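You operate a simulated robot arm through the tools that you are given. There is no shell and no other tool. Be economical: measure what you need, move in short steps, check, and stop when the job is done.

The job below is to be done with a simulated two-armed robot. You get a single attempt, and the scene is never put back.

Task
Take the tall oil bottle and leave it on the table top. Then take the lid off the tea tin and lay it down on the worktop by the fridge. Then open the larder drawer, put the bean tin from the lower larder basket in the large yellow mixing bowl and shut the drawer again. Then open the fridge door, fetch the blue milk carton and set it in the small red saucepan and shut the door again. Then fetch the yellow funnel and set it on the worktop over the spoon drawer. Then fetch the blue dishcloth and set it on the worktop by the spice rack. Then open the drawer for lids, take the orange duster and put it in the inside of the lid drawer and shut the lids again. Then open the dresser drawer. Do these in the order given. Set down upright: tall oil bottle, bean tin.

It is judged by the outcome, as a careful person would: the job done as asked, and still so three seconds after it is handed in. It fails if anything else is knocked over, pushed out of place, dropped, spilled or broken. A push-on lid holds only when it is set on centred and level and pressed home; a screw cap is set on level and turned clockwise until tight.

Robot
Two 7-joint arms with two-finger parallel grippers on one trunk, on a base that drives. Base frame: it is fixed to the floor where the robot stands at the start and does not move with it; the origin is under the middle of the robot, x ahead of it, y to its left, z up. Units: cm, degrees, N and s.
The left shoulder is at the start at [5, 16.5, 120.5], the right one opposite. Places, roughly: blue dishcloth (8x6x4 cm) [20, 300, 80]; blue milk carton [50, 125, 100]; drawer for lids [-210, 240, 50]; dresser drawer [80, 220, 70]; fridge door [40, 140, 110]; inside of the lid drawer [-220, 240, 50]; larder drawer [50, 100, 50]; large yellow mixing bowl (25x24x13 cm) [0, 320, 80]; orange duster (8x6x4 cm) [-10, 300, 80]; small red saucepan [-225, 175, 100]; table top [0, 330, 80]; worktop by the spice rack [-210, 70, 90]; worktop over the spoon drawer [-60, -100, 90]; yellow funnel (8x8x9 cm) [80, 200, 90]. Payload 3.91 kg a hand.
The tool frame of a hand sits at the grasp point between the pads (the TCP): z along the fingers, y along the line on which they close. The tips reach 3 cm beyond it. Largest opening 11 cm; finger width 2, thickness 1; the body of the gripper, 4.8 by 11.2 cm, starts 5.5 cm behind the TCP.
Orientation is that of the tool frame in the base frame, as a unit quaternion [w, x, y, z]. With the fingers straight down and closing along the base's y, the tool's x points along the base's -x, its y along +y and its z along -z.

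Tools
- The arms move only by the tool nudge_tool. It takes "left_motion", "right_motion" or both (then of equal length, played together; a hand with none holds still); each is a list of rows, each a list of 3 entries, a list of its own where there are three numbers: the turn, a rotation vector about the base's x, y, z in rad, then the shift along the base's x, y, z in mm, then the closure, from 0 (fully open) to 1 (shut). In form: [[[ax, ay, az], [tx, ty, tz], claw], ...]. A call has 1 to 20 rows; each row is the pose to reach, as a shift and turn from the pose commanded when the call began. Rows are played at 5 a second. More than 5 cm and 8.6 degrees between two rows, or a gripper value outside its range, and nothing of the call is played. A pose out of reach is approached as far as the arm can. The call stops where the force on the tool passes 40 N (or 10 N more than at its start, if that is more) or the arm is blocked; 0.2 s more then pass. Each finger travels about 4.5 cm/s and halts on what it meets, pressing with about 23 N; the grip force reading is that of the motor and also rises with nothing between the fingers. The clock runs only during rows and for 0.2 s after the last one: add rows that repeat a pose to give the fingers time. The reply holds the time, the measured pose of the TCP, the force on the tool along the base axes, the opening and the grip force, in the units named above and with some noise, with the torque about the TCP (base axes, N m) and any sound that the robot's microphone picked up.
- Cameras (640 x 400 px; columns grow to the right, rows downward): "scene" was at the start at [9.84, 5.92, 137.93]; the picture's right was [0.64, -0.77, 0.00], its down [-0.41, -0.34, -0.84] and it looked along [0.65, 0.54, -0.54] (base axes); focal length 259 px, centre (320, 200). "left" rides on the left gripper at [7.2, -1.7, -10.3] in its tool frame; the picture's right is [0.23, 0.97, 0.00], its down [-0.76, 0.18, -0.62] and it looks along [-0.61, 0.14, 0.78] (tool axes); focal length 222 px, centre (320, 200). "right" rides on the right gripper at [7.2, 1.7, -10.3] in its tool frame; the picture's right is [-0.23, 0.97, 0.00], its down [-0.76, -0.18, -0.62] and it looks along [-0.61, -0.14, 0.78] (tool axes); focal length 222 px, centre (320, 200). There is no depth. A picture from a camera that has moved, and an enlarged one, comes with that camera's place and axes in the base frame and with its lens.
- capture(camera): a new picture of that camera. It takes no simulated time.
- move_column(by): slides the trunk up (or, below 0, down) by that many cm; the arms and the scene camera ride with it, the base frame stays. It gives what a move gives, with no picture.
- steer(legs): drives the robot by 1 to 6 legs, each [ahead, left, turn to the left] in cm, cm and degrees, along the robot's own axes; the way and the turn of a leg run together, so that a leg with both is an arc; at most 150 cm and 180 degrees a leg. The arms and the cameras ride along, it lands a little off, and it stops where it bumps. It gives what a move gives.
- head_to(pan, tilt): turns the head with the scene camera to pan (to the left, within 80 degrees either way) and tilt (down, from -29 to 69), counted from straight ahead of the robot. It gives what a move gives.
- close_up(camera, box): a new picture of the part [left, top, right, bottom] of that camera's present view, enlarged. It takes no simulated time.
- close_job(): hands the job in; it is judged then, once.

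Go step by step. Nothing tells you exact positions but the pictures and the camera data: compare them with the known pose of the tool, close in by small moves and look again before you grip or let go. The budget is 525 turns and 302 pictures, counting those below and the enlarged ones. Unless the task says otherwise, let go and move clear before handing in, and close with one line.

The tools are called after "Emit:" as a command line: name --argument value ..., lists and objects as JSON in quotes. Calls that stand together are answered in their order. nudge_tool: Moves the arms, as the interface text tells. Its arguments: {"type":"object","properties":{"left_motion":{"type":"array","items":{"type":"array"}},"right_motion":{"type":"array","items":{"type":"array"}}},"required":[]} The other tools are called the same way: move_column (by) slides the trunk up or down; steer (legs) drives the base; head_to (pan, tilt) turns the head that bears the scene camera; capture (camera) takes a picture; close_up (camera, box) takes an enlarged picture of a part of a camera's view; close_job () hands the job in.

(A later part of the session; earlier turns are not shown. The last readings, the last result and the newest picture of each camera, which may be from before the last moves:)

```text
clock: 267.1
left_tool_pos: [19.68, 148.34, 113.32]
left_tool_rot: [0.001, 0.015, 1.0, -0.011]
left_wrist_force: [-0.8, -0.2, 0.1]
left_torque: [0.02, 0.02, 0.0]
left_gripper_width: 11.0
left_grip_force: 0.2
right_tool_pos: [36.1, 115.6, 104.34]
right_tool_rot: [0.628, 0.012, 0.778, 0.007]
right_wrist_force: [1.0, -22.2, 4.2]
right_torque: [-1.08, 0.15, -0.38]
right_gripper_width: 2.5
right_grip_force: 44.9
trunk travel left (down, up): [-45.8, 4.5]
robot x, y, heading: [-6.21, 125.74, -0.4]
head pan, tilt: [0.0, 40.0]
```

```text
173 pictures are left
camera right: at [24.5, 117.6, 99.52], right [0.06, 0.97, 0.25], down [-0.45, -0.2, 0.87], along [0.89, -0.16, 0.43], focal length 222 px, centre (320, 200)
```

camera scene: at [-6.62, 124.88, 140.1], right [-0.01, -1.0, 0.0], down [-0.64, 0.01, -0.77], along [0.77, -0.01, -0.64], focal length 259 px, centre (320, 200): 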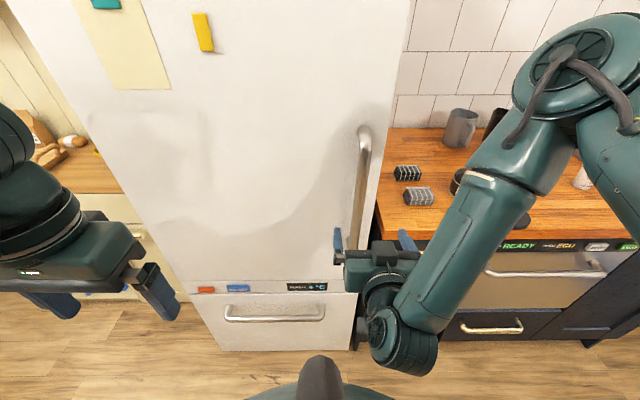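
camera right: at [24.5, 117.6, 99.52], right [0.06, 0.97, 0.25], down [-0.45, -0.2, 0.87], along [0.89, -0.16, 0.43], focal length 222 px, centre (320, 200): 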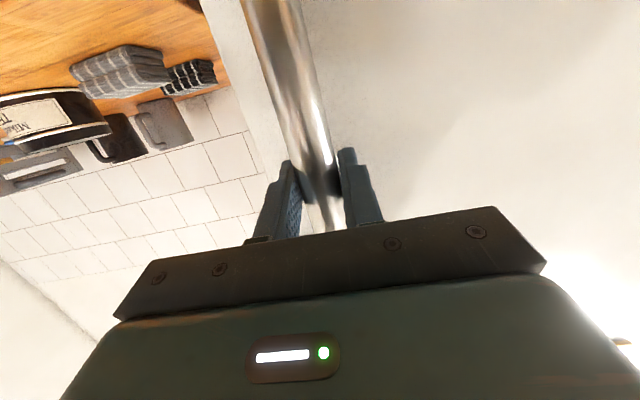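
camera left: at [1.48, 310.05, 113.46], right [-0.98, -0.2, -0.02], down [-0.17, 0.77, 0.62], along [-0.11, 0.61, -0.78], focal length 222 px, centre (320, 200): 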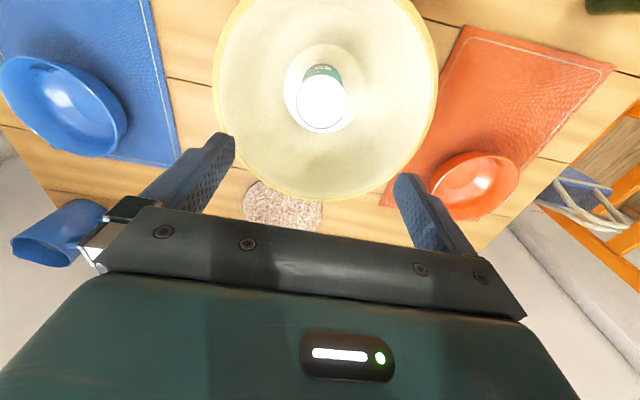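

The bar is gripped. I'll swing the door open by driving an arc about the hinge (≈41, 163.5), beginning with a small 3° piece.

Emit:
steer --legs '[[-2, 2.45, -3]]'

Emit:
capture --camera "scene"

```text
clock: 267.9
left_tool_pos: [18.94, 149.39, 113.33]
left_tool_rot: [0.001, 0.04, 0.999, -0.011]
left_wrist_force: [0.4, 0.1, 0.5]
left_torque: [0.02, 0.0, 0.0]
left_gripper_width: 10.99
left_grip_force: 0.1
right_tool_pos: [33.56, 116.15, 104.48]
right_tool_rot: [0.628, 0.032, 0.778, -0.008]
right_wrist_force: [-2.4, -24.4, 5.5]
right_torque: [-0.98, 0.66, -0.34]
right_gripper_width: 2.5
right_grip_force: 45.4
trunk travel left (down, up): [-45.8, 4.5]
robot x, y, heading: [-8.19, 127.96, -3.3]
head pan, tilt: [0.0, 40.0]
```

```text
172 pictures are left
camera scene: at [3.08, 127.28, 140.11], right [-0.06, -1.0, 0.0], down [-0.64, 0.04, -0.77], along [0.77, -0.04, -0.64], focal length 259 px, centre (320, 200)
```

scene: 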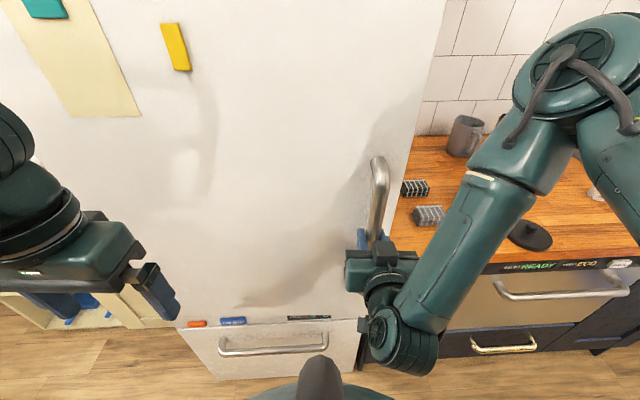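

The door is following. I'll ease the sideways load a little and continue in 10° arcs.

Emit:
nudge_tool --right_motion '[[[0, 0, 0], [0, -4, 0], 1], [[0, 0, 0], [0, -4, 0], 1]]'

Emit:
steer --legs '[[-6.63, 8.2, -10]]'

Emit:
steer --legs '[[-6.63, 8.2, -10]]'

Emit:
capture --camera "scene"

```text
clock: 268.5
left_tool_pos: [18.97, 149.71, 113.15]
left_tool_rot: [-0.001, 0.041, 0.999, -0.012]
left_wrist_force: [-0.3, 0.4, 0.5]
left_torque: [-0.01, 0.0, 0.02]
left_gripper_width: 11.0
left_grip_force: 0.0
right_tool_pos: [33.67, 116.07, 104.43]
right_tool_rot: [0.627, 0.033, 0.778, -0.011]
right_wrist_force: [-0.3, 4.6, -9.3]
right_torque: [-1.06, -1.13, 0.16]
right_gripper_width: 2.5
right_grip_force: 44.8
trunk travel left (down, up): [-45.8, 4.5]
robot x, y, heading: [-8.64, 128.07, -3.2]
head pan, tilt: [0.0, 40.0]
```

```text
clock: 269.7
left_tool_pos: [16.87, 153.52, 113.25]
left_tool_rot: [-0.001, 0.128, 0.992, -0.012]
left_wrist_force: [-0.2, -0.2, -0.4]
left_torque: [-0.02, -0.02, 0.0]
left_gripper_width: 10.99
left_grip_force: 0.0
right_tool_pos: [25.38, 117.84, 104.37]
right_tool_rot: [0.623, 0.102, 0.773, -0.066]
right_wrist_force: [0.3, 0.3, -6.6]
right_torque: [-0.64, 1.03, -0.11]
right_gripper_width: 2.52
right_grip_force: 45.0
trunk travel left (down, up): [-45.8, 4.5]
robot x, y, heading: [-13.71, 137.02, -13.5]
head pan, tilt: [0.0, 40.0]
```

```text
clock: 270.9
left_tool_pos: [15.52, 157.75, 113.34]
left_tool_rot: [-0.001, 0.215, 0.976, -0.01]
left_wrist_force: [0.5, -0.4, 0.3]
left_torque: [-0.02, 0.0, 0.01]
left_gripper_width: 11.0
left_grip_force: 0.1
right_tool_pos: [17.55, 120.9, 104.48]
right_tool_rot: [0.614, 0.171, 0.761, -0.122]
right_wrist_force: [-8.4, -18.4, 3.0]
right_torque: [-0.7, 0.76, -0.2]
right_gripper_width: 2.53
right_grip_force: 44.9
trunk travel left (down, up): [-45.8, 4.5]
robot x, y, heading: [-17.65, 147.18, -23.5]
head pan, tilt: [0.0, 40.0]
```

```text
171 pictures are left
camera scene: at [-7.02, 142.47, 140.11], right [-0.4, -0.92, 0.0], down [-0.59, 0.26, -0.77], along [0.7, -0.3, -0.64], focal length 259 px, centre (320, 200)
```

scene: 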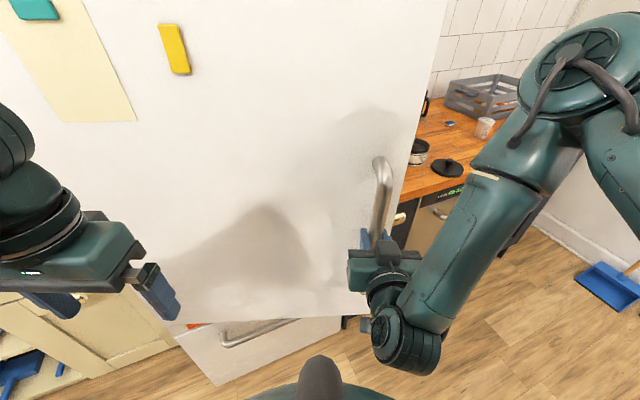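

Emit:
steer --legs '[[-6.63, 8.2, -10]]'

Emit:
steer --legs '[[-6.63, 8.2, -10]]'

Emit:
steer --legs '[[-6.63, 8.2, -10]]'

Emit:
capture --camera "scene"

```text
clock: 272.2
left_tool_pos: [15.15, 162.4, 113.24]
left_tool_rot: [-0.003, 0.299, 0.954, -0.011]
left_wrist_force: [-0.3, 1.2, 0.2]
left_torque: [0.0, 0.02, -0.01]
left_gripper_width: 10.98
left_grip_force: 0.0
right_tool_pos: [10.51, 125.02, 104.41]
right_tool_rot: [0.599, 0.24, 0.741, -0.188]
right_wrist_force: [-1.5, -1.1, 3.2]
right_torque: [-0.24, 0.52, -0.39]
right_gripper_width: 2.5
right_grip_force: 44.8
trunk travel left (down, up): [-45.8, 4.5]
robot x, y, heading: [-19.39, 157.0, -33.5]
head pan, tilt: [0.0, 40.0]
stopped in leg 1: the force on the tool passed its limit (the readings are from after the stop); the commanded pose is now the measured one
```

```text
clock: 273.4
left_tool_pos: [15.04, 166.41, 113.28]
left_tool_rot: [-0.003, 0.38, 0.925, -0.011]
left_wrist_force: [-0.4, -0.3, -0.2]
left_torque: [0.04, -0.01, -0.02]
left_gripper_width: 11.01
left_grip_force: 0.1
right_tool_pos: [3.79, 130.32, 104.49]
right_tool_rot: [0.58, 0.306, 0.715, -0.242]
right_wrist_force: [-21.8, -23.2, 11.4]
right_torque: [0.18, 0.85, -0.33]
right_gripper_width: 2.49
right_grip_force: 44.9
trunk travel left (down, up): [-45.8, 4.5]
robot x, y, heading: [-19.67, 167.46, -43.5]
head pan, tilt: [0.0, 40.0]
```

```text
clock: 274.5
left_tool_pos: [16.05, 170.24, 113.25]
left_tool_rot: [-0.005, 0.45, 0.893, -0.011]
left_wrist_force: [-0.1, 0.3, 0.4]
left_torque: [-0.02, -0.03, 0.03]
left_gripper_width: 10.99
left_grip_force: 0.3
right_tool_pos: [-1.29, 135.83, 104.34]
right_tool_rot: [0.555, 0.364, 0.686, -0.298]
right_wrist_force: [-3.6, -0.2, -1.5]
right_torque: [0.14, -0.19, -0.39]
right_gripper_width: 2.48
right_grip_force: 45.4
trunk travel left (down, up): [-45.8, 4.5]
robot x, y, heading: [-18.15, 177.02, -52.3]
head pan, tilt: [0.0, 40.0]
stopped in leg 1: the force on the tool passed its limit (the readings are from after the stop); the commanded pose is now the measured one
```

```text
170 pictures are left
camera scene: at [-11.21, 167.97, 140.09], right [-0.79, -0.61, 0.0], down [-0.39, 0.51, -0.77], along [0.47, -0.6, -0.64], focal length 259 px, centre (320, 200)
```

scene: 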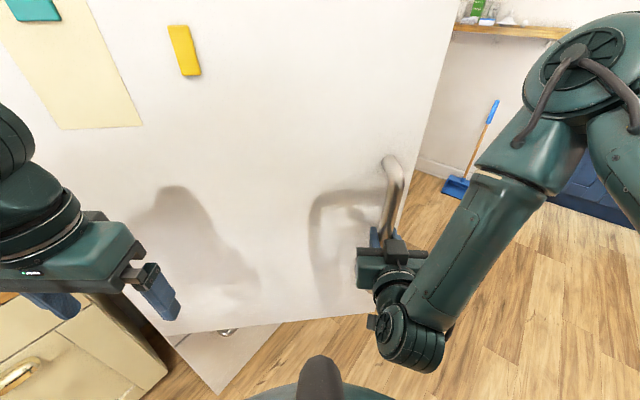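

The door is about 45° open. Refitting the hinge gives (42, 171), so I'll use adjusted arcs for the rest.

Emit:
steer --legs '[[-7.7, 7.2, -10]]'

Emit:
steer --legs '[[-7.7, 7.2, -10]]'

Emit:
steer --legs '[[-7.7, 7.2, -10]]'

Emit:
capture --camera "scene"

```text
clock: 275.7
left_tool_pos: [16.18, 174.97, 113.3]
left_tool_rot: [-0.006, 0.526, 0.85, -0.01]
left_wrist_force: [-0.3, 0.7, -0.2]
left_torque: [-0.01, -0.02, 0.0]
left_gripper_width: 11.03
left_grip_force: 0.0
right_tool_pos: [-6.79, 143.85, 104.41]
right_tool_rot: [0.528, 0.422, 0.652, -0.344]
right_wrist_force: [-9.9, -5.7, -0.4]
right_torque: [0.75, 0.14, -0.13]
right_gripper_width: 2.47
right_grip_force: 45.2
trunk travel left (down, up): [-45.8, 4.5]
robot x, y, heading: [-16.35, 187.16, -62.0]
head pan, tilt: [0.0, 40.0]
```

```text
clock: 276.9
left_tool_pos: [17.26, 179.55, 113.19]
left_tool_rot: [-0.006, 0.596, 0.803, -0.01]
left_wrist_force: [-0.1, -1.1, 0.0]
left_torque: [-0.01, -0.03, -0.02]
left_gripper_width: 11.03
left_grip_force: 0.1
right_tool_pos: [-10.54, 152.82, 104.39]
right_tool_rot: [0.495, 0.477, 0.615, -0.388]
right_wrist_force: [-7.6, -3.1, 2.7]
right_torque: [0.67, -0.13, -0.09]
right_gripper_width: 2.47
right_grip_force: 44.6
trunk travel left (down, up): [-45.8, 4.5]
robot x, y, heading: [-12.93, 197.63, -72.0]
head pan, tilt: [0.0, 40.0]
```

```text
clock: 278.1
left_tool_pos: [19.12, 183.86, 113.23]
left_tool_rot: [-0.008, 0.663, 0.749, -0.009]
left_wrist_force: [0.4, -0.7, 0.0]
left_torque: [0.05, -0.03, 0.05]
left_gripper_width: 11.0
left_grip_force: 0.0
right_tool_pos: [-12.78, 162.33, 104.37]
right_tool_rot: [0.461, 0.525, 0.573, -0.427]
right_wrist_force: [-1.5, -0.6, 0.7]
right_torque: [0.52, -0.38, -0.05]
right_gripper_width: 2.48
right_grip_force: 45.2
trunk travel left (down, up): [-45.8, 4.5]
robot x, y, heading: [-7.67, 206.44, -81.4]
head pan, tilt: [0.0, 40.0]
```

```text
169 pictures are left
camera scene: at [-5.89, 195.29, 140.11], right [-0.99, -0.15, 0.0], down [-0.09, 0.64, -0.77], along [0.11, -0.76, -0.64], focal length 259 px, centre (320, 200)
```

scene: 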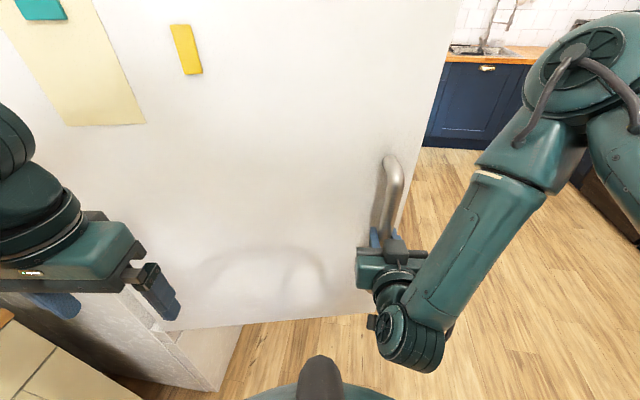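

Emit:
steer --legs '[[-7.7, 7.2, -10]]'

Emit:
nudge_tool --right_motion '[[[0, 0, 0], [0, 0, 0], 0.7], [[0, 0, 0], [0, 0, 0], 0.3], [[0, 0, 0], [0, 0, 0], 0], [[0, 0, 0], [0, 0, 0], 0], [[0, 0, 0], [0, 0, 0], 0]]'

Emit:
steer --legs '[[-14, 0, 0]]'

Emit:
capture --camera "scene"

```text
clock: 279.2
left_tool_pos: [21.62, 187.81, 113.2]
left_tool_rot: [-0.009, 0.725, 0.688, -0.009]
left_wrist_force: [-0.2, -0.2, -0.7]
left_torque: [-0.02, 0.02, -0.04]
left_gripper_width: 10.96
left_grip_force: 0.1
right_tool_pos: [-13.53, 171.93, 104.33]
right_tool_rot: [0.423, 0.573, 0.526, -0.465]
right_wrist_force: [15.6, -0.7, -1.4]
right_torque: [0.42, -0.44, 0.14]
right_gripper_width: 2.49
right_grip_force: 45.0
trunk travel left (down, up): [-45.8, 4.5]
robot x, y, heading: [-0.71, 214.11, -91.3]
head pan, tilt: [0.0, 40.0]
```

```text
clock: 280.4
left_tool_pos: [21.52, 187.82, 113.17]
left_tool_rot: [-0.008, 0.726, 0.688, -0.008]
left_wrist_force: [1.4, 0.6, -0.9]
left_torque: [-0.03, -0.02, -0.03]
left_gripper_width: 11.02
left_grip_force: 0.2
right_tool_pos: [-13.6, 172.04, 104.32]
right_tool_rot: [0.423, 0.574, 0.526, -0.465]
right_wrist_force: [0.5, 0.0, 0.4]
right_torque: [0.01, 0.04, 0.0]
right_gripper_width: 10.99
right_grip_force: 0.2
trunk travel left (down, up): [-45.8, 4.5]
robot x, y, heading: [-0.76, 214.88, -91.5]
head pan, tilt: [0.0, 40.0]
```

```text
clock: 281.8
left_tool_pos: [21.76, 202.02, 113.24]
left_tool_rot: [-0.009, 0.725, 0.689, -0.009]
left_wrist_force: [-0.2, 0.9, 0.2]
left_torque: [-0.02, -0.01, 0.02]
left_gripper_width: 11.01
left_grip_force: 0.1
right_tool_pos: [-13.07, 186.15, 104.33]
right_tool_rot: [0.423, 0.573, 0.526, -0.464]
right_wrist_force: [0.2, 0.2, 0.8]
right_torque: [0.03, 0.02, -0.01]
right_gripper_width: 10.98
right_grip_force: 0.2
trunk travel left (down, up): [-45.8, 4.5]
robot x, y, heading: [-0.59, 228.94, -91.0]
head pan, tilt: [0.0, 40.0]
```

```text
168 pictures are left
camera scene: at [-0.78, 217.49, 140.11], right [-1.0, 0.02, 0.0], down [0.02, 0.64, -0.77], along [-0.02, -0.77, -0.64], focal length 259 px, centre (320, 200)
```

scene: 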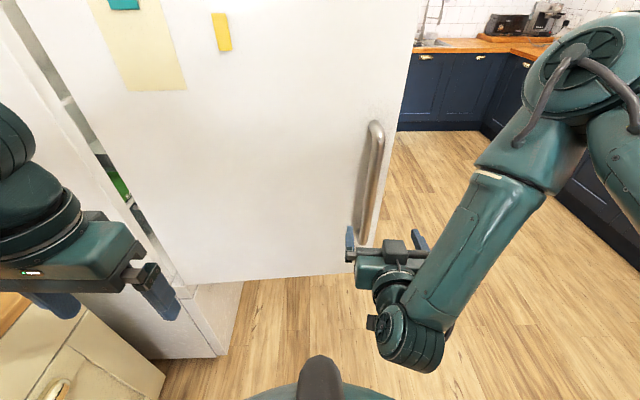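

The door stands about 88° open. I'll drive round its end and look into the fridge from the front.

Emit:
steer --legs '[[0, -65, 0], [105, 0, 0], [0, 0, 90]]'

Emit:
head_to --pan 0 --tilt 20

Emit:
capture --camera "scene"

```text
clock: 294.2
left_tool_pos: [-40.96, 144.4, 113.24]
left_tool_rot: [-0.001, 0.043, 0.999, -0.012]
left_wrist_force: [-0.2, 0.5, 0.0]
left_torque: [0.0, -0.05, -0.03]
left_gripper_width: 10.98
left_grip_force: 0.0
right_tool_pos: [-26.42, 108.87, 104.36]
right_tool_rot: [0.627, 0.048, 0.777, -0.041]
right_wrist_force: [0.3, -0.3, 0.1]
right_torque: [0.0, -0.02, -0.01]
right_gripper_width: 11.02
right_grip_force: 0.0
trunk travel left (down, up): [-45.8, 4.5]
robot x, y, heading: [-68.19, 123.04, -3.6]
head pan, tilt: [0.0, 40.0]
```

```text
clock: 295.1
left_tool_pos: [-40.93, 144.4, 113.21]
left_tool_rot: [0.0, 0.044, 0.999, -0.012]
left_wrist_force: [-0.4, -0.7, -0.7]
left_torque: [0.03, -0.02, 0.01]
left_gripper_width: 11.0
left_grip_force: 0.1
right_tool_pos: [-26.23, 108.91, 104.26]
right_tool_rot: [0.627, 0.049, 0.776, -0.041]
right_wrist_force: [-0.2, 0.1, -0.5]
right_torque: [-0.01, -0.04, 0.01]
right_gripper_width: 10.99
right_grip_force: 0.0
trunk travel left (down, up): [-45.8, 4.5]
robot x, y, heading: [-68.32, 123.13, -3.7]
head pan, tilt: [0.0, 20.0]
```

```text
167 pictures are left
camera scene: at [-56.16, 122.45, 143.23], right [-0.06, -1.0, 0.0], down [-0.34, 0.02, -0.94], along [0.94, -0.06, -0.34], focal length 259 px, centre (320, 200)
```

scene: 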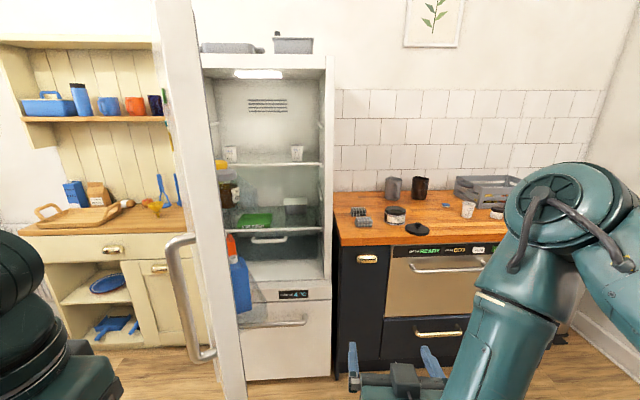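

Emit:
close_up --camera "scene" --box '[180, 60, 350, 320]'

```text
1.54 times, centred on (265, 190) of scene
camera zoom: at [-56.16, 122.45, 143.23], right [-0.06, -1.0, 0.0], down [-0.34, 0.02, -0.94], along [0.94, -0.06, -0.34], focal length 398 px, centre (405, 215)
```

zoom: 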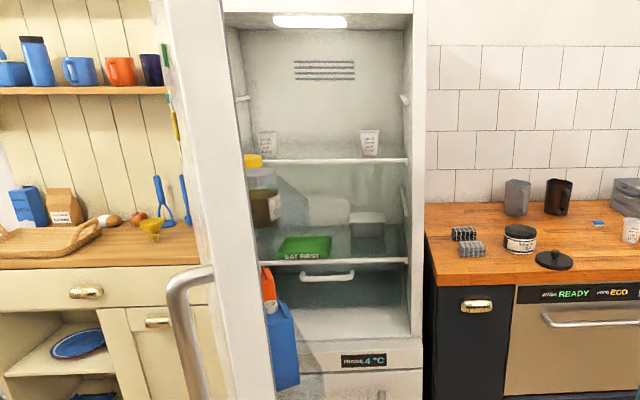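

Emit:
close_up --camera "scene" --box '[200, 200, 300, 320]'

Emit:
close_up --camera "scene" --box '[150, 0, 250, 400]'

```text
3.33 times, centred on (250, 260) of scene
camera zoom: at [-56.16, 122.45, 143.23], right [-0.06, -1.0, 0.0], down [-0.34, 0.02, -0.94], along [0.94, -0.06, -0.34], focal length 863 px, centre (553, 0)
```

zoom: 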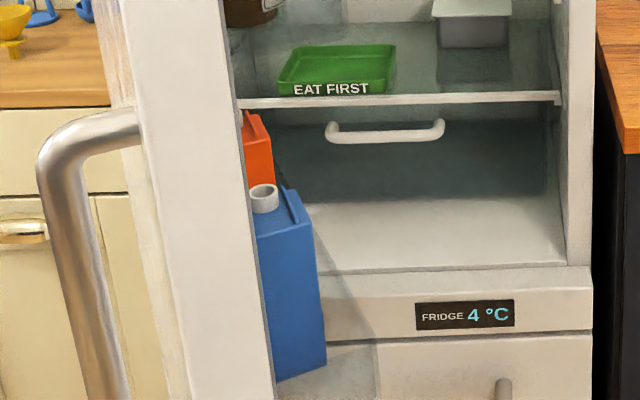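

```text
1.00 times, centred on (200, 200) of scene
camera zoom: at [-56.16, 122.45, 143.23], right [-0.06, -1.0, 0.0], down [-0.34, 0.02, -0.94], along [0.94, -0.06, -0.34], focal length 259 px, centre (440, 200)
```

zoom: 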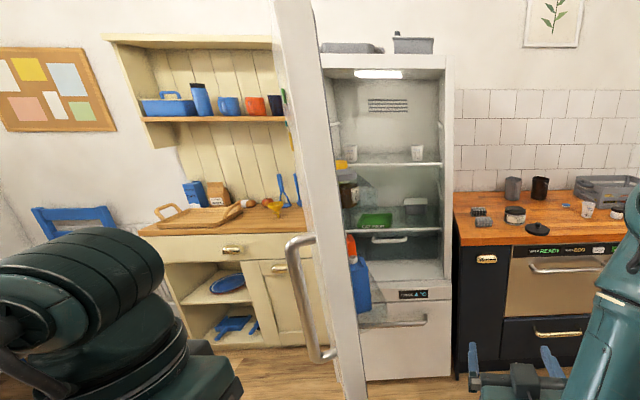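

The blue milk carton stands on the door's inner shelf. The door looks to have swung back to about 60°, so I'll check whether it's still moving.

Emit:
head_to --pan 10 --tilt 30

Emit:
capture --camera "scene"

```text
clock: 295.8
left_tool_pos: [-40.94, 144.52, 113.22]
left_tool_rot: [0.0, 0.044, 0.999, -0.012]
left_wrist_force: [0.5, -0.3, -0.3]
left_torque: [0.01, 0.01, -0.02]
left_gripper_width: 11.0
left_grip_force: 0.0
right_tool_pos: [-26.19, 108.88, 104.34]
right_tool_rot: [0.627, 0.048, 0.777, -0.04]
right_wrist_force: [0.6, 1.0, -0.6]
right_torque: [0.01, 0.01, -0.02]
right_gripper_width: 10.97
right_grip_force: 0.0
trunk travel left (down, up): [-45.8, 4.5]
robot x, y, heading: [-68.4, 123.3, -3.3]
head pan, tilt: [10.0, 30.0]
```

```text
163 pictures are left
camera scene: at [-56.48, 124.03, 141.64], right [0.11, -0.99, 0.0], down [-0.5, -0.06, -0.87], along [0.86, 0.1, -0.5], focal length 259 px, centre (320, 200)
```

scene: 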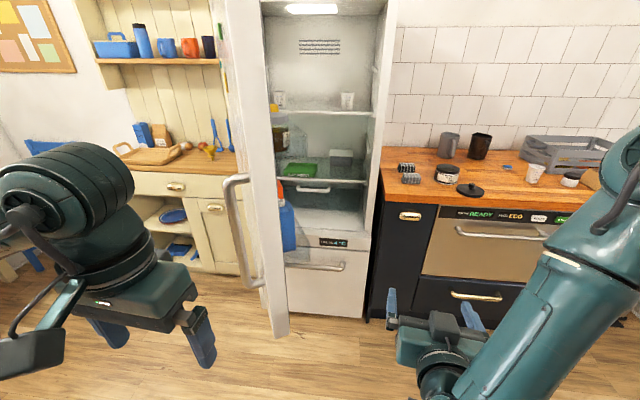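

Emit:
steer --legs '[[0, 0, 108], [-25, -50, 0]]'

Emit:
head_to --pan -20 --tilt 30

Emit:
capture --camera "scene"

```text
clock: 302.8
left_tool_pos: [-58.35, 131.11, 112.94]
left_tool_rot: [-0.023, 0.782, -0.623, 0.012]
left_wrist_force: [1.1, -0.3, 0.4]
left_torque: [0.01, -0.02, -0.02]
left_gripper_width: 10.99
left_grip_force: 0.1
right_tool_pos: [-30.14, 154.76, 104.37]
right_tool_rot: [-0.401, 0.621, -0.47, -0.482]
right_wrist_force: [-0.3, -0.6, 0.2]
right_torque: [0.01, -0.02, 0.02]
right_gripper_width: 11.01
right_grip_force: 0.1
trunk travel left (down, up): [-45.8, 4.5]
robot x, y, heading: [-27.61, 112.89, 104.3]
head pan, tilt: [10.0, 30.0]
stopped in leg 2: the robot was blocked; the commanded pose is now the measured one
```

```text
clock: 303.8
left_tool_pos: [-58.24, 131.38, 112.62]
left_tool_rot: [-0.025, 0.78, -0.625, 0.013]
left_wrist_force: [-0.2, -0.3, -0.8]
left_torque: [0.03, 0.01, 0.03]
left_gripper_width: 11.0
left_grip_force: 0.1
right_tool_pos: [-30.08, 154.93, 104.4]
right_tool_rot: [-0.404, 0.621, -0.469, -0.481]
right_wrist_force: [0.0, 0.6, 0.1]
right_torque: [0.01, 0.0, -0.01]
right_gripper_width: 10.98
right_grip_force: 0.1
trunk travel left (down, up): [-45.8, 4.5]
robot x, y, heading: [-27.3, 113.16, 104.0]
head pan, tilt: [-20.0, 30.0]
```

```text
162 pictures are left
camera scene: at [-30.12, 123.29, 141.78], right [0.99, -0.1, 0.03], down [-0.03, -0.48, -0.88], along [0.1, 0.87, -0.48], focal length 259 px, centre (320, 200)
```

scene: 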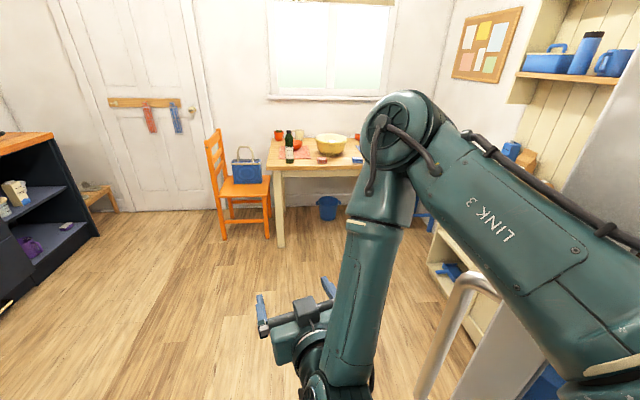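

I bumped the door's end with the right upper arm. I'll back straight off and swing in lower.

Emit:
steer --legs '[[-8, 6, 0], [-22, 0, 0]]'

Emit:
capture --camera "scene"

```text
clock: 306.2
left_tool_pos: [-54.43, 102.22, 113.24]
left_tool_rot: [-0.01, 0.781, -0.624, 0.006]
left_wrist_force: [0.5, -0.4, -0.1]
left_torque: [0.02, -0.03, 0.02]
left_gripper_width: 11.01
left_grip_force: 0.0
right_tool_pos: [-26.14, 125.9, 103.89]
right_tool_rot: [-0.393, 0.614, -0.484, -0.485]
right_wrist_force: [-0.3, -0.5, -0.6]
right_torque: [0.02, -0.02, 0.01]
right_gripper_width: 11.0
right_grip_force: 0.0
trunk travel left (down, up): [-45.8, 4.5]
robot x, y, heading: [-25.64, 82.55, 104.3]
head pan, tilt: [-20.0, 30.0]
```

```text
161 pictures are left
camera scene: at [-25.38, 94.53, 141.64], right [0.99, -0.1, 0.0], down [-0.05, -0.5, -0.87], along [0.09, 0.86, -0.5], focal length 259 px, centre (320, 200)
```

scene: 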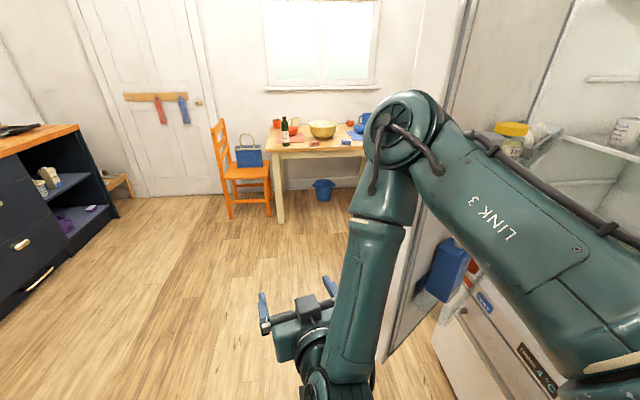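

Emit:
head_to --pan -60 --tilt 25

Emit:
capture --camera "scene"

Emit:
capture --camera "right"

```text
clock: 307.3
left_tool_pos: [-54.41, 102.12, 113.32]
left_tool_rot: [-0.009, 0.781, -0.624, 0.008]
left_wrist_force: [-0.1, -0.3, 0.6]
left_torque: [0.04, -0.01, 0.03]
left_gripper_width: 10.97
left_grip_force: 0.1
right_tool_pos: [-26.16, 125.98, 103.82]
right_tool_rot: [-0.393, 0.613, -0.484, -0.485]
right_wrist_force: [0.6, -0.3, -0.2]
right_torque: [-0.01, 0.02, -0.02]
right_gripper_width: 11.01
right_grip_force: 0.1
trunk travel left (down, up): [-45.8, 4.5]
robot x, y, heading: [-25.75, 82.55, 104.5]
head pan, tilt: [-60.0, 25.0]
```

```text
160 pictures are left
camera scene: at [-19.71, 92.04, 142.43], right [0.7, -0.72, 0.0], down [-0.3, -0.29, -0.91], along [0.65, 0.63, -0.42], focal length 259 px, centre (320, 200)
```

scene: 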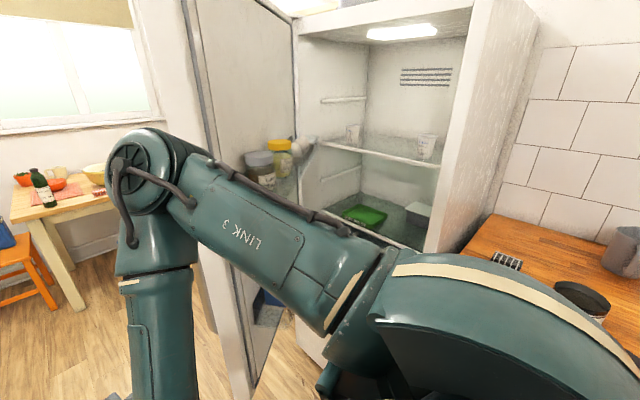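

```text
159 pictures are left
camera right: at [-25.13, 114.14, 98.99], right [-0.96, -0.17, 0.21], down [0.26, -0.39, 0.88], along [-0.07, 0.9, 0.42], focal length 222 px, centre (320, 200)
```

right: 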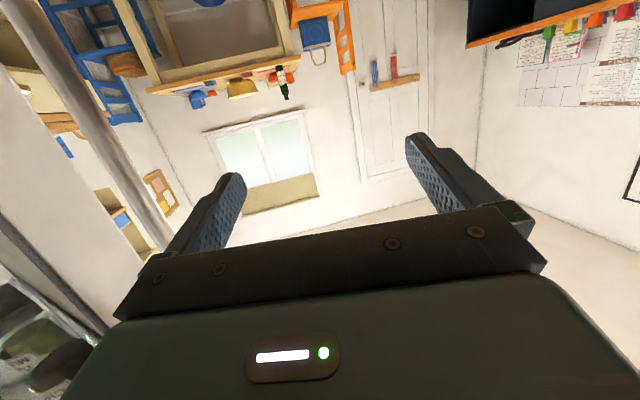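

I need a clear view, so I'll fold the right hand back to its downward pose first.

Emit:
nudge_tool --right_motion '[[[-0.1355, -0.035, 0], [6, -4, 10], 0], [[-0.271, -0.07, 0], [12, -7, 20], 0], [[-0.4065, -0.105, 0], [18, -11, 30], 0], [[-0.542, -0.14, 0], [24, -14, 40], 0], [[-0.6775, -0.175, 0], [30, -18, 50], 0], [[-0.813, -0.21, 0], [37, -22, 60], 0], [[-0.9485, -0.245, 0], [43, -25, 70], 0], [[-1.084, -0.28, 0], [49, -29, 80], 0], [[-1.2195, -0.315, 0], [55, -32, 90], 0], [[-1.355, -0.35, 0], [61, -36, 100], 0], [[-1.355, -0.35, 0], [61, -36, 100], 0]]'

Emit:
steer --legs '[[0, 10, -30]]'

Emit:
head_to --pan 0 --tilt 25

Emit:
capture --camera "scene"

```text
clock: 309.7
left_tool_pos: [-54.41, 102.3, 113.22]
left_tool_rot: [-0.009, 0.781, -0.624, 0.008]
left_wrist_force: [0.9, 0.3, -0.6]
left_torque: [0.02, -0.03, 0.03]
left_gripper_width: 11.0
left_grip_force: 0.0
right_tool_pos: [-20.18, 122.2, 113.84]
right_tool_rot: [0.005, 0.793, -0.609, 0.03]
right_wrist_force: [0.5, 0.0, 0.4]
right_torque: [-0.01, 0.02, 0.0]
right_gripper_width: 10.98
right_grip_force: 0.1
trunk travel left (down, up): [-45.8, 4.5]
robot x, y, heading: [-25.57, 82.48, 103.9]
head pan, tilt: [-60.0, 25.0]
```

```text
clock: 311.6
left_tool_pos: [-50.35, 114.22, 113.09]
left_tool_rot: [0.007, -0.591, 0.807, -0.011]
left_wrist_force: [1.1, 0.8, 0.2]
left_torque: [0.0, 0.01, -0.03]
left_gripper_width: 11.0
left_grip_force: 0.0
right_tool_pos: [-10.62, 114.29, 113.73]
right_tool_rot: [-0.012, -0.606, 0.795, -0.028]
right_wrist_force: [-0.1, -0.1, -0.3]
right_torque: [-0.01, 0.04, -0.02]
right_gripper_width: 11.01
right_grip_force: 0.0
trunk travel left (down, up): [-45.8, 4.5]
robot x, y, heading: [-35.23, 82.6, 74.0]
head pan, tilt: [-60.0, 25.0]
```

```text
clock: 312.9
left_tool_pos: [-50.39, 114.24, 113.23]
left_tool_rot: [0.008, -0.591, 0.807, -0.01]
left_wrist_force: [-0.2, -0.4, -0.5]
left_torque: [-0.03, 0.03, -0.02]
left_gripper_width: 11.0
left_grip_force: 0.2
right_tool_pos: [-10.66, 114.22, 113.74]
right_tool_rot: [-0.011, -0.606, 0.795, -0.028]
right_wrist_force: [0.1, -1.2, 0.7]
right_torque: [0.02, 0.02, 0.02]
right_gripper_width: 10.99
right_grip_force: 0.1
trunk travel left (down, up): [-45.8, 4.5]
robot x, y, heading: [-35.2, 82.76, 73.9]
head pan, tilt: [0.0, 25.0]
```

```text
158 pictures are left
camera scene: at [-32.06, 94.6, 142.43], right [0.96, -0.28, 0.0], down [-0.12, -0.41, -0.91], along [0.25, 0.87, -0.42], focal length 259 px, centre (320, 200)
```

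scene: 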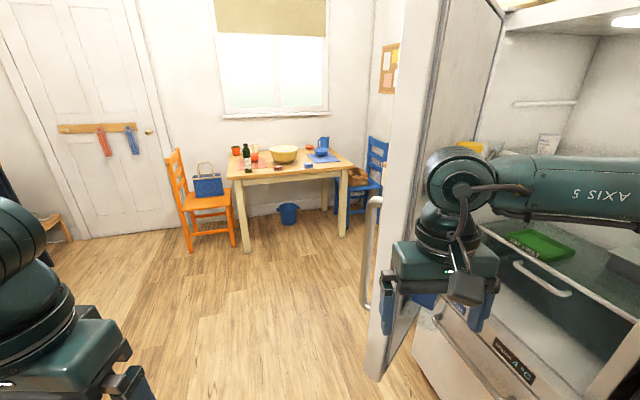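

The door looks a bit more closed than before. I'll wait 4 s without touching anything to learn whether it closes on its own.

Emit:
nudge_tool --left_motion '[[[0, 0, 0], [0, 0, 0], 0], [[0, 0, 0], [0, 0, 0], 0], [[0, 0, 0], [0, 0, 0], 0], [[0, 0, 0], [0, 0, 0], 0], [[0, 0, 0], [0, 0, 0], 0], [[0, 0, 0], [0, 0, 0], 0], [[0, 0, 0], [0, 0, 0], 0], [[0, 0, 0], [0, 0, 0], 0], [[0, 0, 0], [0, 0, 0], 0], [[0, 0, 0], [0, 0, 0], 0], [[0, 0, 0], [0, 0, 0], 0], [[0, 0, 0], [0, 0, 0], 0], [[0, 0, 0], [0, 0, 0], 0], [[0, 0, 0], [0, 0, 0], 0], [[0, 0, 0], [0, 0, 0], 0], [[0, 0, 0], [0, 0, 0], 0], [[0, 0, 0], [0, 0, 0], 0], [[0, 0, 0], [0, 0, 0], 0], [[0, 0, 0], [0, 0, 0], 0], [[0, 0, 0], [0, 0, 0], 0]]'

Emit:
capture --camera "scene"

```text
clock: 317.1
left_tool_pos: [-50.7, 114.3, 113.27]
left_tool_rot: [0.007, -0.591, 0.806, -0.01]
left_wrist_force: [-0.7, -0.3, 0.3]
left_torque: [0.03, 0.02, -0.01]
left_gripper_width: 11.0
left_grip_force: 0.0
right_tool_pos: [-10.67, 114.25, 113.73]
right_tool_rot: [-0.011, -0.606, 0.795, -0.028]
right_wrist_force: [-0.4, 0.2, -0.2]
right_torque: [0.0, -0.01, 0.01]
right_gripper_width: 11.01
right_grip_force: 0.1
trunk travel left (down, up): [-45.8, 4.5]
robot x, y, heading: [-35.42, 82.76, 73.9]
head pan, tilt: [0.0, 25.0]
```

```text
157 pictures are left
camera scene: at [-32.07, 94.6, 142.43], right [0.96, -0.28, 0.0], down [-0.12, -0.41, -0.91], along [0.25, 0.87, -0.42], focal length 259 px, centre (320, 200)
```

scene: 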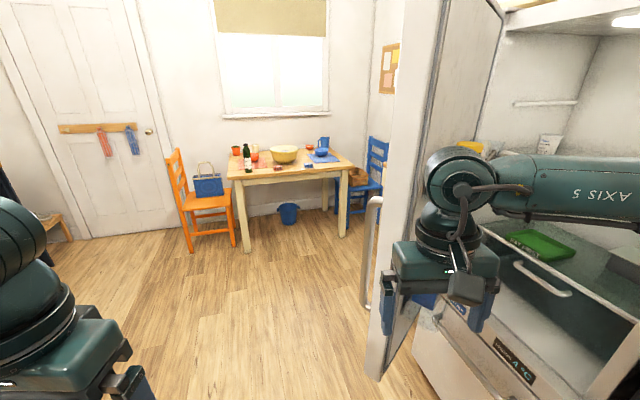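

The door holds still, so it has friction and stays put. The carton is near (6, 133) on the door shelf. I'll stand at about (0, 78) facing +y, where the right hand can come in square to the door's inner face.

Emit:
steer --legs '[[-6, 0, 16], [0, -33, 0]]'

Emit:
head_to --pan 0 --tilt 30

Emit:
capture --camera "scene"

Emit:
capture --camera "right"

```text
clock: 320.2
left_tool_pos: [-26.05, 102.94, 113.19]
left_tool_rot: [0.009, -0.696, 0.718, -0.009]
left_wrist_force: [0.1, 0.7, -0.6]
left_torque: [-0.04, 0.0, 0.03]
left_gripper_width: 10.98
left_grip_force: 0.1
right_tool_pos: [12.12, 113.86, 113.69]
right_tool_rot: [0.008, 0.71, -0.704, 0.029]
right_wrist_force: [0.9, -0.3, 0.6]
right_torque: [-0.02, -0.01, -0.02]
right_gripper_width: 10.98
right_grip_force: 0.0
trunk travel left (down, up): [-45.8, 4.5]
robot x, y, heading: [-3.19, 76.57, 89.9]
head pan, tilt: [0.0, 25.0]
```

```text
clock: 320.8
left_tool_pos: [-26.21, 103.01, 113.24]
left_tool_rot: [0.008, -0.696, 0.718, -0.008]
left_wrist_force: [0.5, 1.0, -0.6]
left_torque: [0.01, -0.01, 0.0]
left_gripper_width: 10.98
left_grip_force: 0.1
right_tool_pos: [12.02, 113.92, 113.88]
right_tool_rot: [0.008, 0.709, -0.705, 0.03]
right_wrist_force: [-0.5, 0.2, -0.2]
right_torque: [0.0, 0.0, 0.02]
right_gripper_width: 11.03
right_grip_force: 0.1
trunk travel left (down, up): [-45.8, 4.5]
robot x, y, heading: [-2.79, 77.18, 89.6]
head pan, tilt: [0.0, 30.0]
```

```text
156 pictures are left
camera scene: at [-3.07, 88.92, 141.64], right [1.0, 0.0, 0.0], down [0.0, -0.5, -0.87], along [0.0, 0.87, -0.5], focal length 259 px, centre (320, 200)
```

scene: 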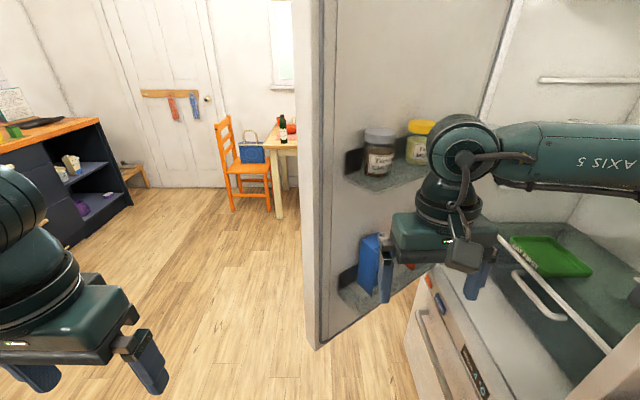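

```text
155 pictures are left
camera right: at [10.14, 107.11, 124.42], right [-0.97, 0.22, -0.04], down [0.15, 0.79, 0.59], along [0.16, 0.57, -0.81], focal length 222 px, centre (320, 200)
```

right: 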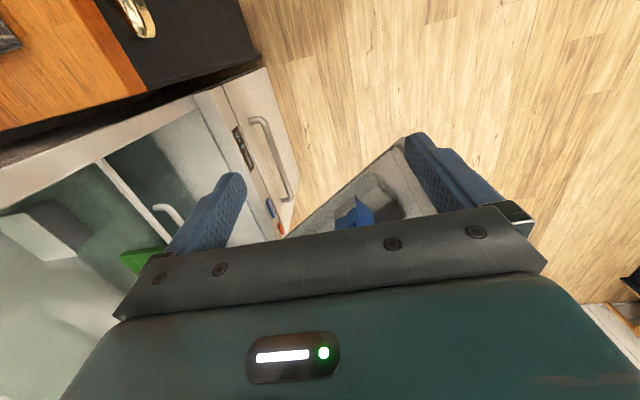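

Emit:
close_up --camera "scene" --box '[300, 100, 460, 350]'

```text
1.60 times, centred on (380, 225) of scene
camera zoom: at [-3.07, 88.92, 141.64], right [1.0, 0.0, 0.0], down [0.0, -0.5, -0.87], along [0.0, 0.87, -0.5], focal length 414 px, centre (224, 160)
```

zoom: 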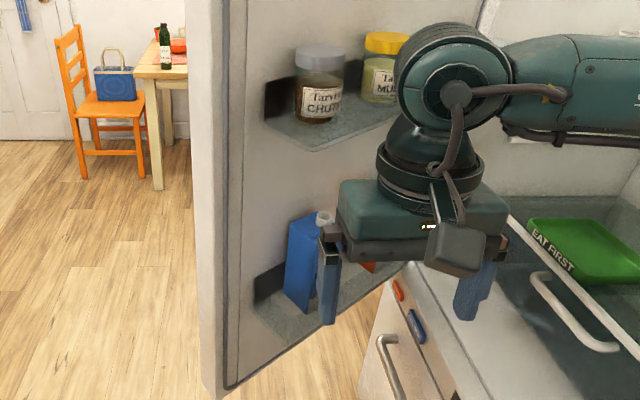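

Emit:
nudge_tool --right_motion '[[[0, 0, 0], [20, -30, 10], 0], [[0, 0, 0], [40, -60, 20], 0], [[0, 0, 0], [60, -90, 30], 0], [[0, 0, 0], [80, -110, 40], 0], [[0, 0, 0], [80, -110, 40], 0]]'

Emit:
close_up --camera "scene" --box '[300, 100, 460, 350]'

Emit:
close_up --camera "scene" --box '[330, 210, 430, 320]'

```text
clock: 322.0
left_tool_pos: [-26.12, 103.08, 113.26]
left_tool_rot: [0.009, -0.696, 0.718, -0.008]
left_wrist_force: [0.3, 0.1, 0.2]
left_torque: [0.01, -0.03, -0.01]
left_gripper_width: 11.0
left_grip_force: 0.1
right_tool_pos: [20.01, 102.72, 117.66]
right_tool_rot: [0.008, 0.71, -0.704, 0.029]
right_wrist_force: [-0.5, -0.7, 0.1]
right_torque: [-0.01, 0.02, -0.04]
right_gripper_width: 11.02
right_grip_force: 0.0
trunk travel left (down, up): [-45.8, 4.5]
robot x, y, heading: [-3.15, 77.05, 89.8]
head pan, tilt: [0.0, 30.0]
```

```text
1.60 times, centred on (380, 225) of scene
camera zoom: at [-3.07, 88.94, 141.63], right [1.0, 0.0, 0.0], down [0.0, -0.5, -0.87], along [0.0, 0.87, -0.5], focal length 414 px, centre (224, 160)
```

zoom: 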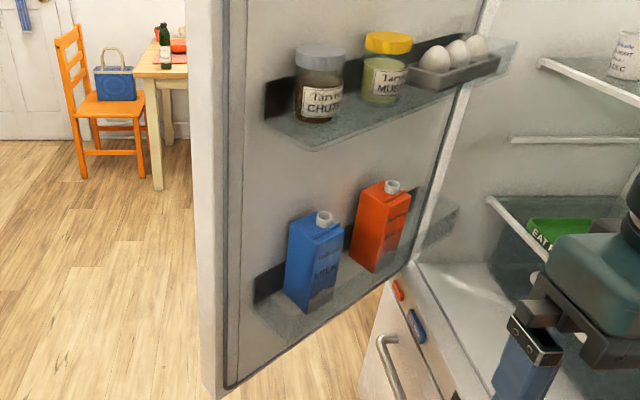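

```text
3.64 times, centred on (380, 265) of scene
camera zoom: at [-3.07, 88.94, 141.63], right [1.0, 0.0, 0.0], down [0.0, -0.5, -0.87], along [0.0, 0.87, -0.5], focal length 942 px, centre (102, -36)
```

zoom: 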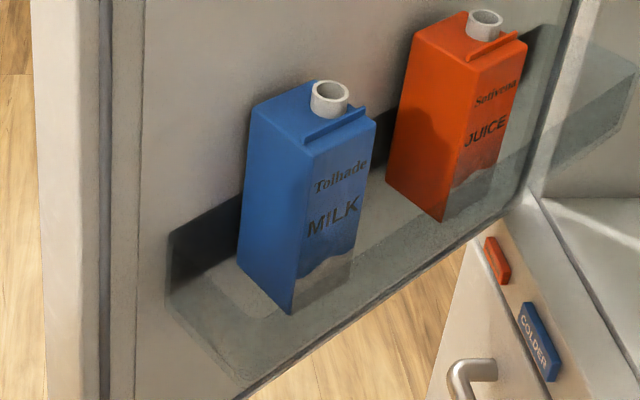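

I have the carton clearly now: it stands on the door tray at about (11.3, 139), from z 86.5 to 101, with free gaps on both sides. I'll turn the right hand to face the door squarely at a stand-off.

Emit:
nudge_tool --right_motion '[[[0.125, 0.049, 0.054], [1, 23, -10], 0], [[0.25, 0.098, 0.108], [2, 46, -20], 0], [[0.375, 0.148, 0.161], [2, 69, -35], 0], [[0.5, 0.197, 0.215], [3, 92, -50], 0], [[0.625, 0.246, 0.269], [4, 115, -70], 0], [[0.749, 0.295, 0.323], [5, 138, -90], 0], [[0.874, 0.344, 0.377], [6, 161, -110], 0], [[0.999, 0.393, 0.431], [7, 184, -135], 0], [[1.124, 0.443, 0.484], [7, 207, -160], 0], [[1.249, 0.492, 0.538], [8, 230, -185], 0], [[1.374, 0.541, 0.592], [9, 253, -207], 0], [[1.374, 0.541, 0.592], [9, 253, -207], 0]]'

Emit:
capture --camera "scene"

Emit:
capture --camera "right"

```text
clock: 324.6
left_tool_pos: [-26.16, 102.96, 113.26]
left_tool_rot: [0.009, -0.696, 0.717, -0.01]
left_wrist_force: [0.9, 0.3, -0.4]
left_torque: [0.02, -0.03, 0.0]
left_gripper_width: 11.01
left_grip_force: 0.1
right_tool_pos: [21.19, 128.24, 97.16]
right_tool_rot: [-0.269, 0.695, -0.319, -0.585]
right_wrist_force: [0.7, -0.2, -0.2]
right_torque: [0.04, -0.01, 0.02]
right_gripper_width: 11.02
right_grip_force: 0.1
trunk travel left (down, up): [-45.8, 4.5]
robot x, y, heading: [-2.95, 76.81, 89.9]
head pan, tilt: [0.0, 30.0]
```

```text
151 pictures are left
camera scene: at [-3.06, 88.89, 141.64], right [1.0, 0.0, 0.0], down [0.0, -0.5, -0.87], along [0.0, 0.87, -0.5], focal length 259 px, centre (320, 200)
```

scene: 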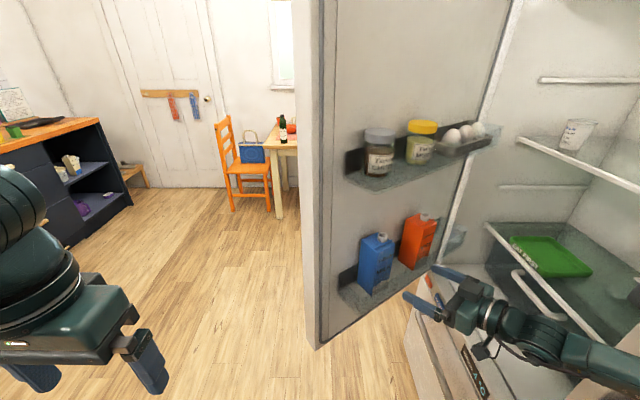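

```text
150 pictures are left
camera right: at [27.44, 118.31, 91.78], right [-0.77, -0.6, 0.22], down [0.45, -0.25, 0.86], along [-0.46, 0.76, 0.46], focal length 222 px, centre (320, 200)
```

right: 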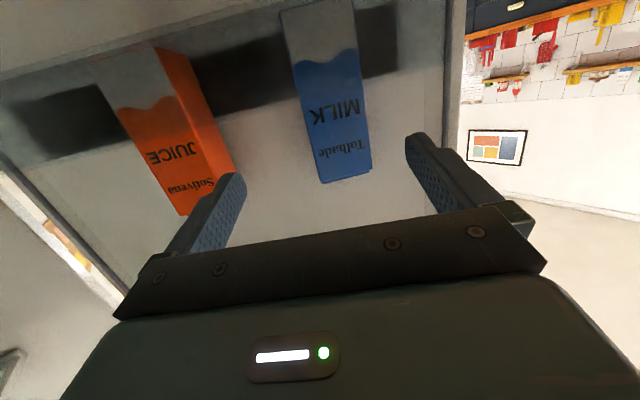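

The hand camera shows the carton centred between the fingers. I'll go in the 14 cm and check before closing.

Emit:
nudge_tool --right_motion '[[[0, 0, 0], [-8, -7, 0], 0], [[0, 0, 0], [-28, 16, 0], 0], [[0, 0, 0], [-48, 39, 0], 0], [[0, 0, 0], [-68, 62, 0], 0], [[0, 0, 0], [-85, 83, 0], 0], [[0, 0, 0], [-99, 99, 0], 0], [[0, 0, 0], [-99, 99, 0], 0]]'

Emit:
capture --camera "right"

Emit:
close_up --camera "scene" --box '[320, 180, 480, 330]'

```text
clock: 326.2
left_tool_pos: [-26.1, 103.03, 113.22]
left_tool_rot: [0.009, -0.697, 0.717, -0.009]
left_wrist_force: [-0.1, 0.0, -0.2]
left_torque: [0.06, 0.03, 0.0]
left_gripper_width: 11.0
left_grip_force: 0.0
right_tool_pos: [11.01, 138.33, 97.0]
right_tool_rot: [-0.269, 0.696, -0.32, -0.584]
right_wrist_force: [0.4, -0.2, 0.2]
right_torque: [-0.02, 0.0, -0.04]
right_gripper_width: 11.0
right_grip_force: 0.1
trunk travel left (down, up): [-45.8, 4.5]
robot x, y, heading: [-3.07, 76.73, 89.6]
head pan, tilt: [0.0, 30.0]
```

```text
149 pictures are left
camera right: at [17.22, 128.5, 91.52], right [-0.77, -0.6, 0.22], down [0.45, -0.25, 0.86], along [-0.46, 0.76, 0.46], focal length 222 px, centre (320, 200)
```

right: 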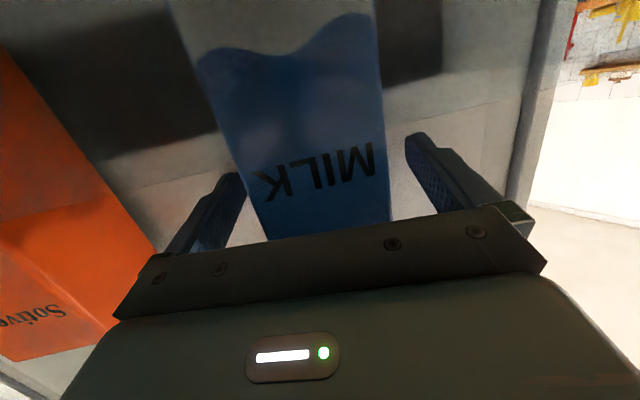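

```text
2.67 times, centred on (400, 255) of scene
camera zoom: at [-3.04, 88.91, 141.64], right [1.0, 0.0, 0.0], down [0.0, -0.5, -0.87], along [0.0, 0.87, -0.5], focal length 691 px, centre (107, 53)
```

zoom: 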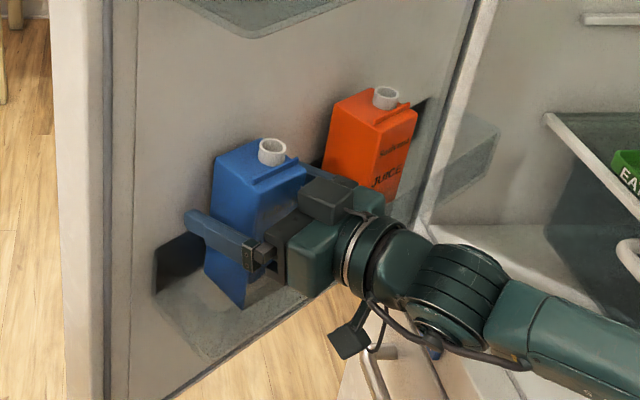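

The fingers are either side of the carton, so I'm closing.

Emit:
nudge_tool --right_motion '[[[0, 0, 0], [0, 0, 0], 0.2], [[0, 0, 0], [0, 0, 0], 0.4], [[0, 0, 0], [0, 0, 0], 0.6], [[0, 0, 0], [0, 0, 0], 1], [[0, 0, 0], [0, 0, 0], 1], [[0, 0, 0], [0, 0, 0], 1], [[0, 0, 0], [0, 0, 10], 1], [[0, 0, 0], [0, 0, 25], 1], [[0, 0, 0], [0, 0, 25], 1]]'

Emit:
capture --camera "right"

Emit:
close_up --camera "scene" --box '[320, 180, 480, 330]'

```text
clock: 328.2
left_tool_pos: [-26.05, 102.99, 113.19]
left_tool_rot: [0.008, -0.696, 0.718, -0.009]
left_wrist_force: [-1.0, 0.3, 0.6]
left_torque: [-0.06, 0.0, 0.01]
left_gripper_width: 11.0
left_grip_force: 0.0
right_tool_pos: [11.03, 138.31, 99.35]
right_tool_rot: [-0.269, 0.695, -0.321, -0.584]
right_wrist_force: [0.8, -0.2, -3.5]
right_torque: [0.04, 0.0, 0.02]
right_gripper_width: 5.99
right_grip_force: 23.1
trunk travel left (down, up): [-45.8, 4.5]
robot x, y, heading: [-3.52, 76.93, 89.8]
head pan, tilt: [0.0, 30.0]
```

```text
147 pictures are left
camera right: at [17.2, 128.47, 93.96], right [-0.77, -0.6, 0.22], down [0.45, -0.25, 0.86], along [-0.46, 0.76, 0.46], focal length 222 px, centre (320, 200)
```

right: 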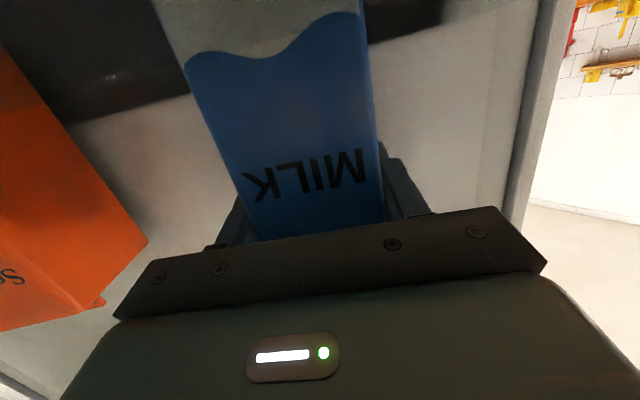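

```text
2.67 times, centred on (400, 255) of scene
camera zoom: at [-3.04, 88.96, 141.63], right [1.0, 0.0, 0.0], down [0.0, -0.5, -0.87], along [0.0, 0.87, -0.5], focal length 691 px, centre (107, 53)
```

zoom: 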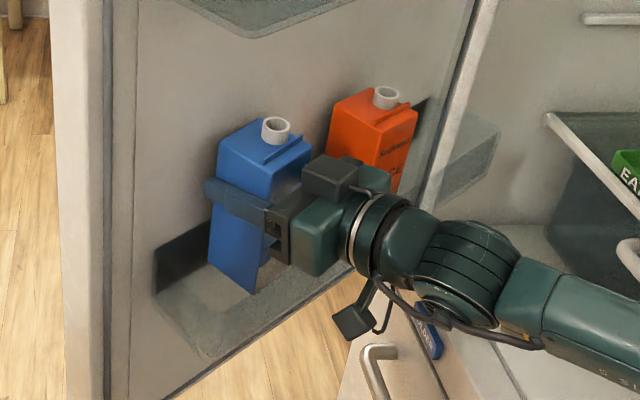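

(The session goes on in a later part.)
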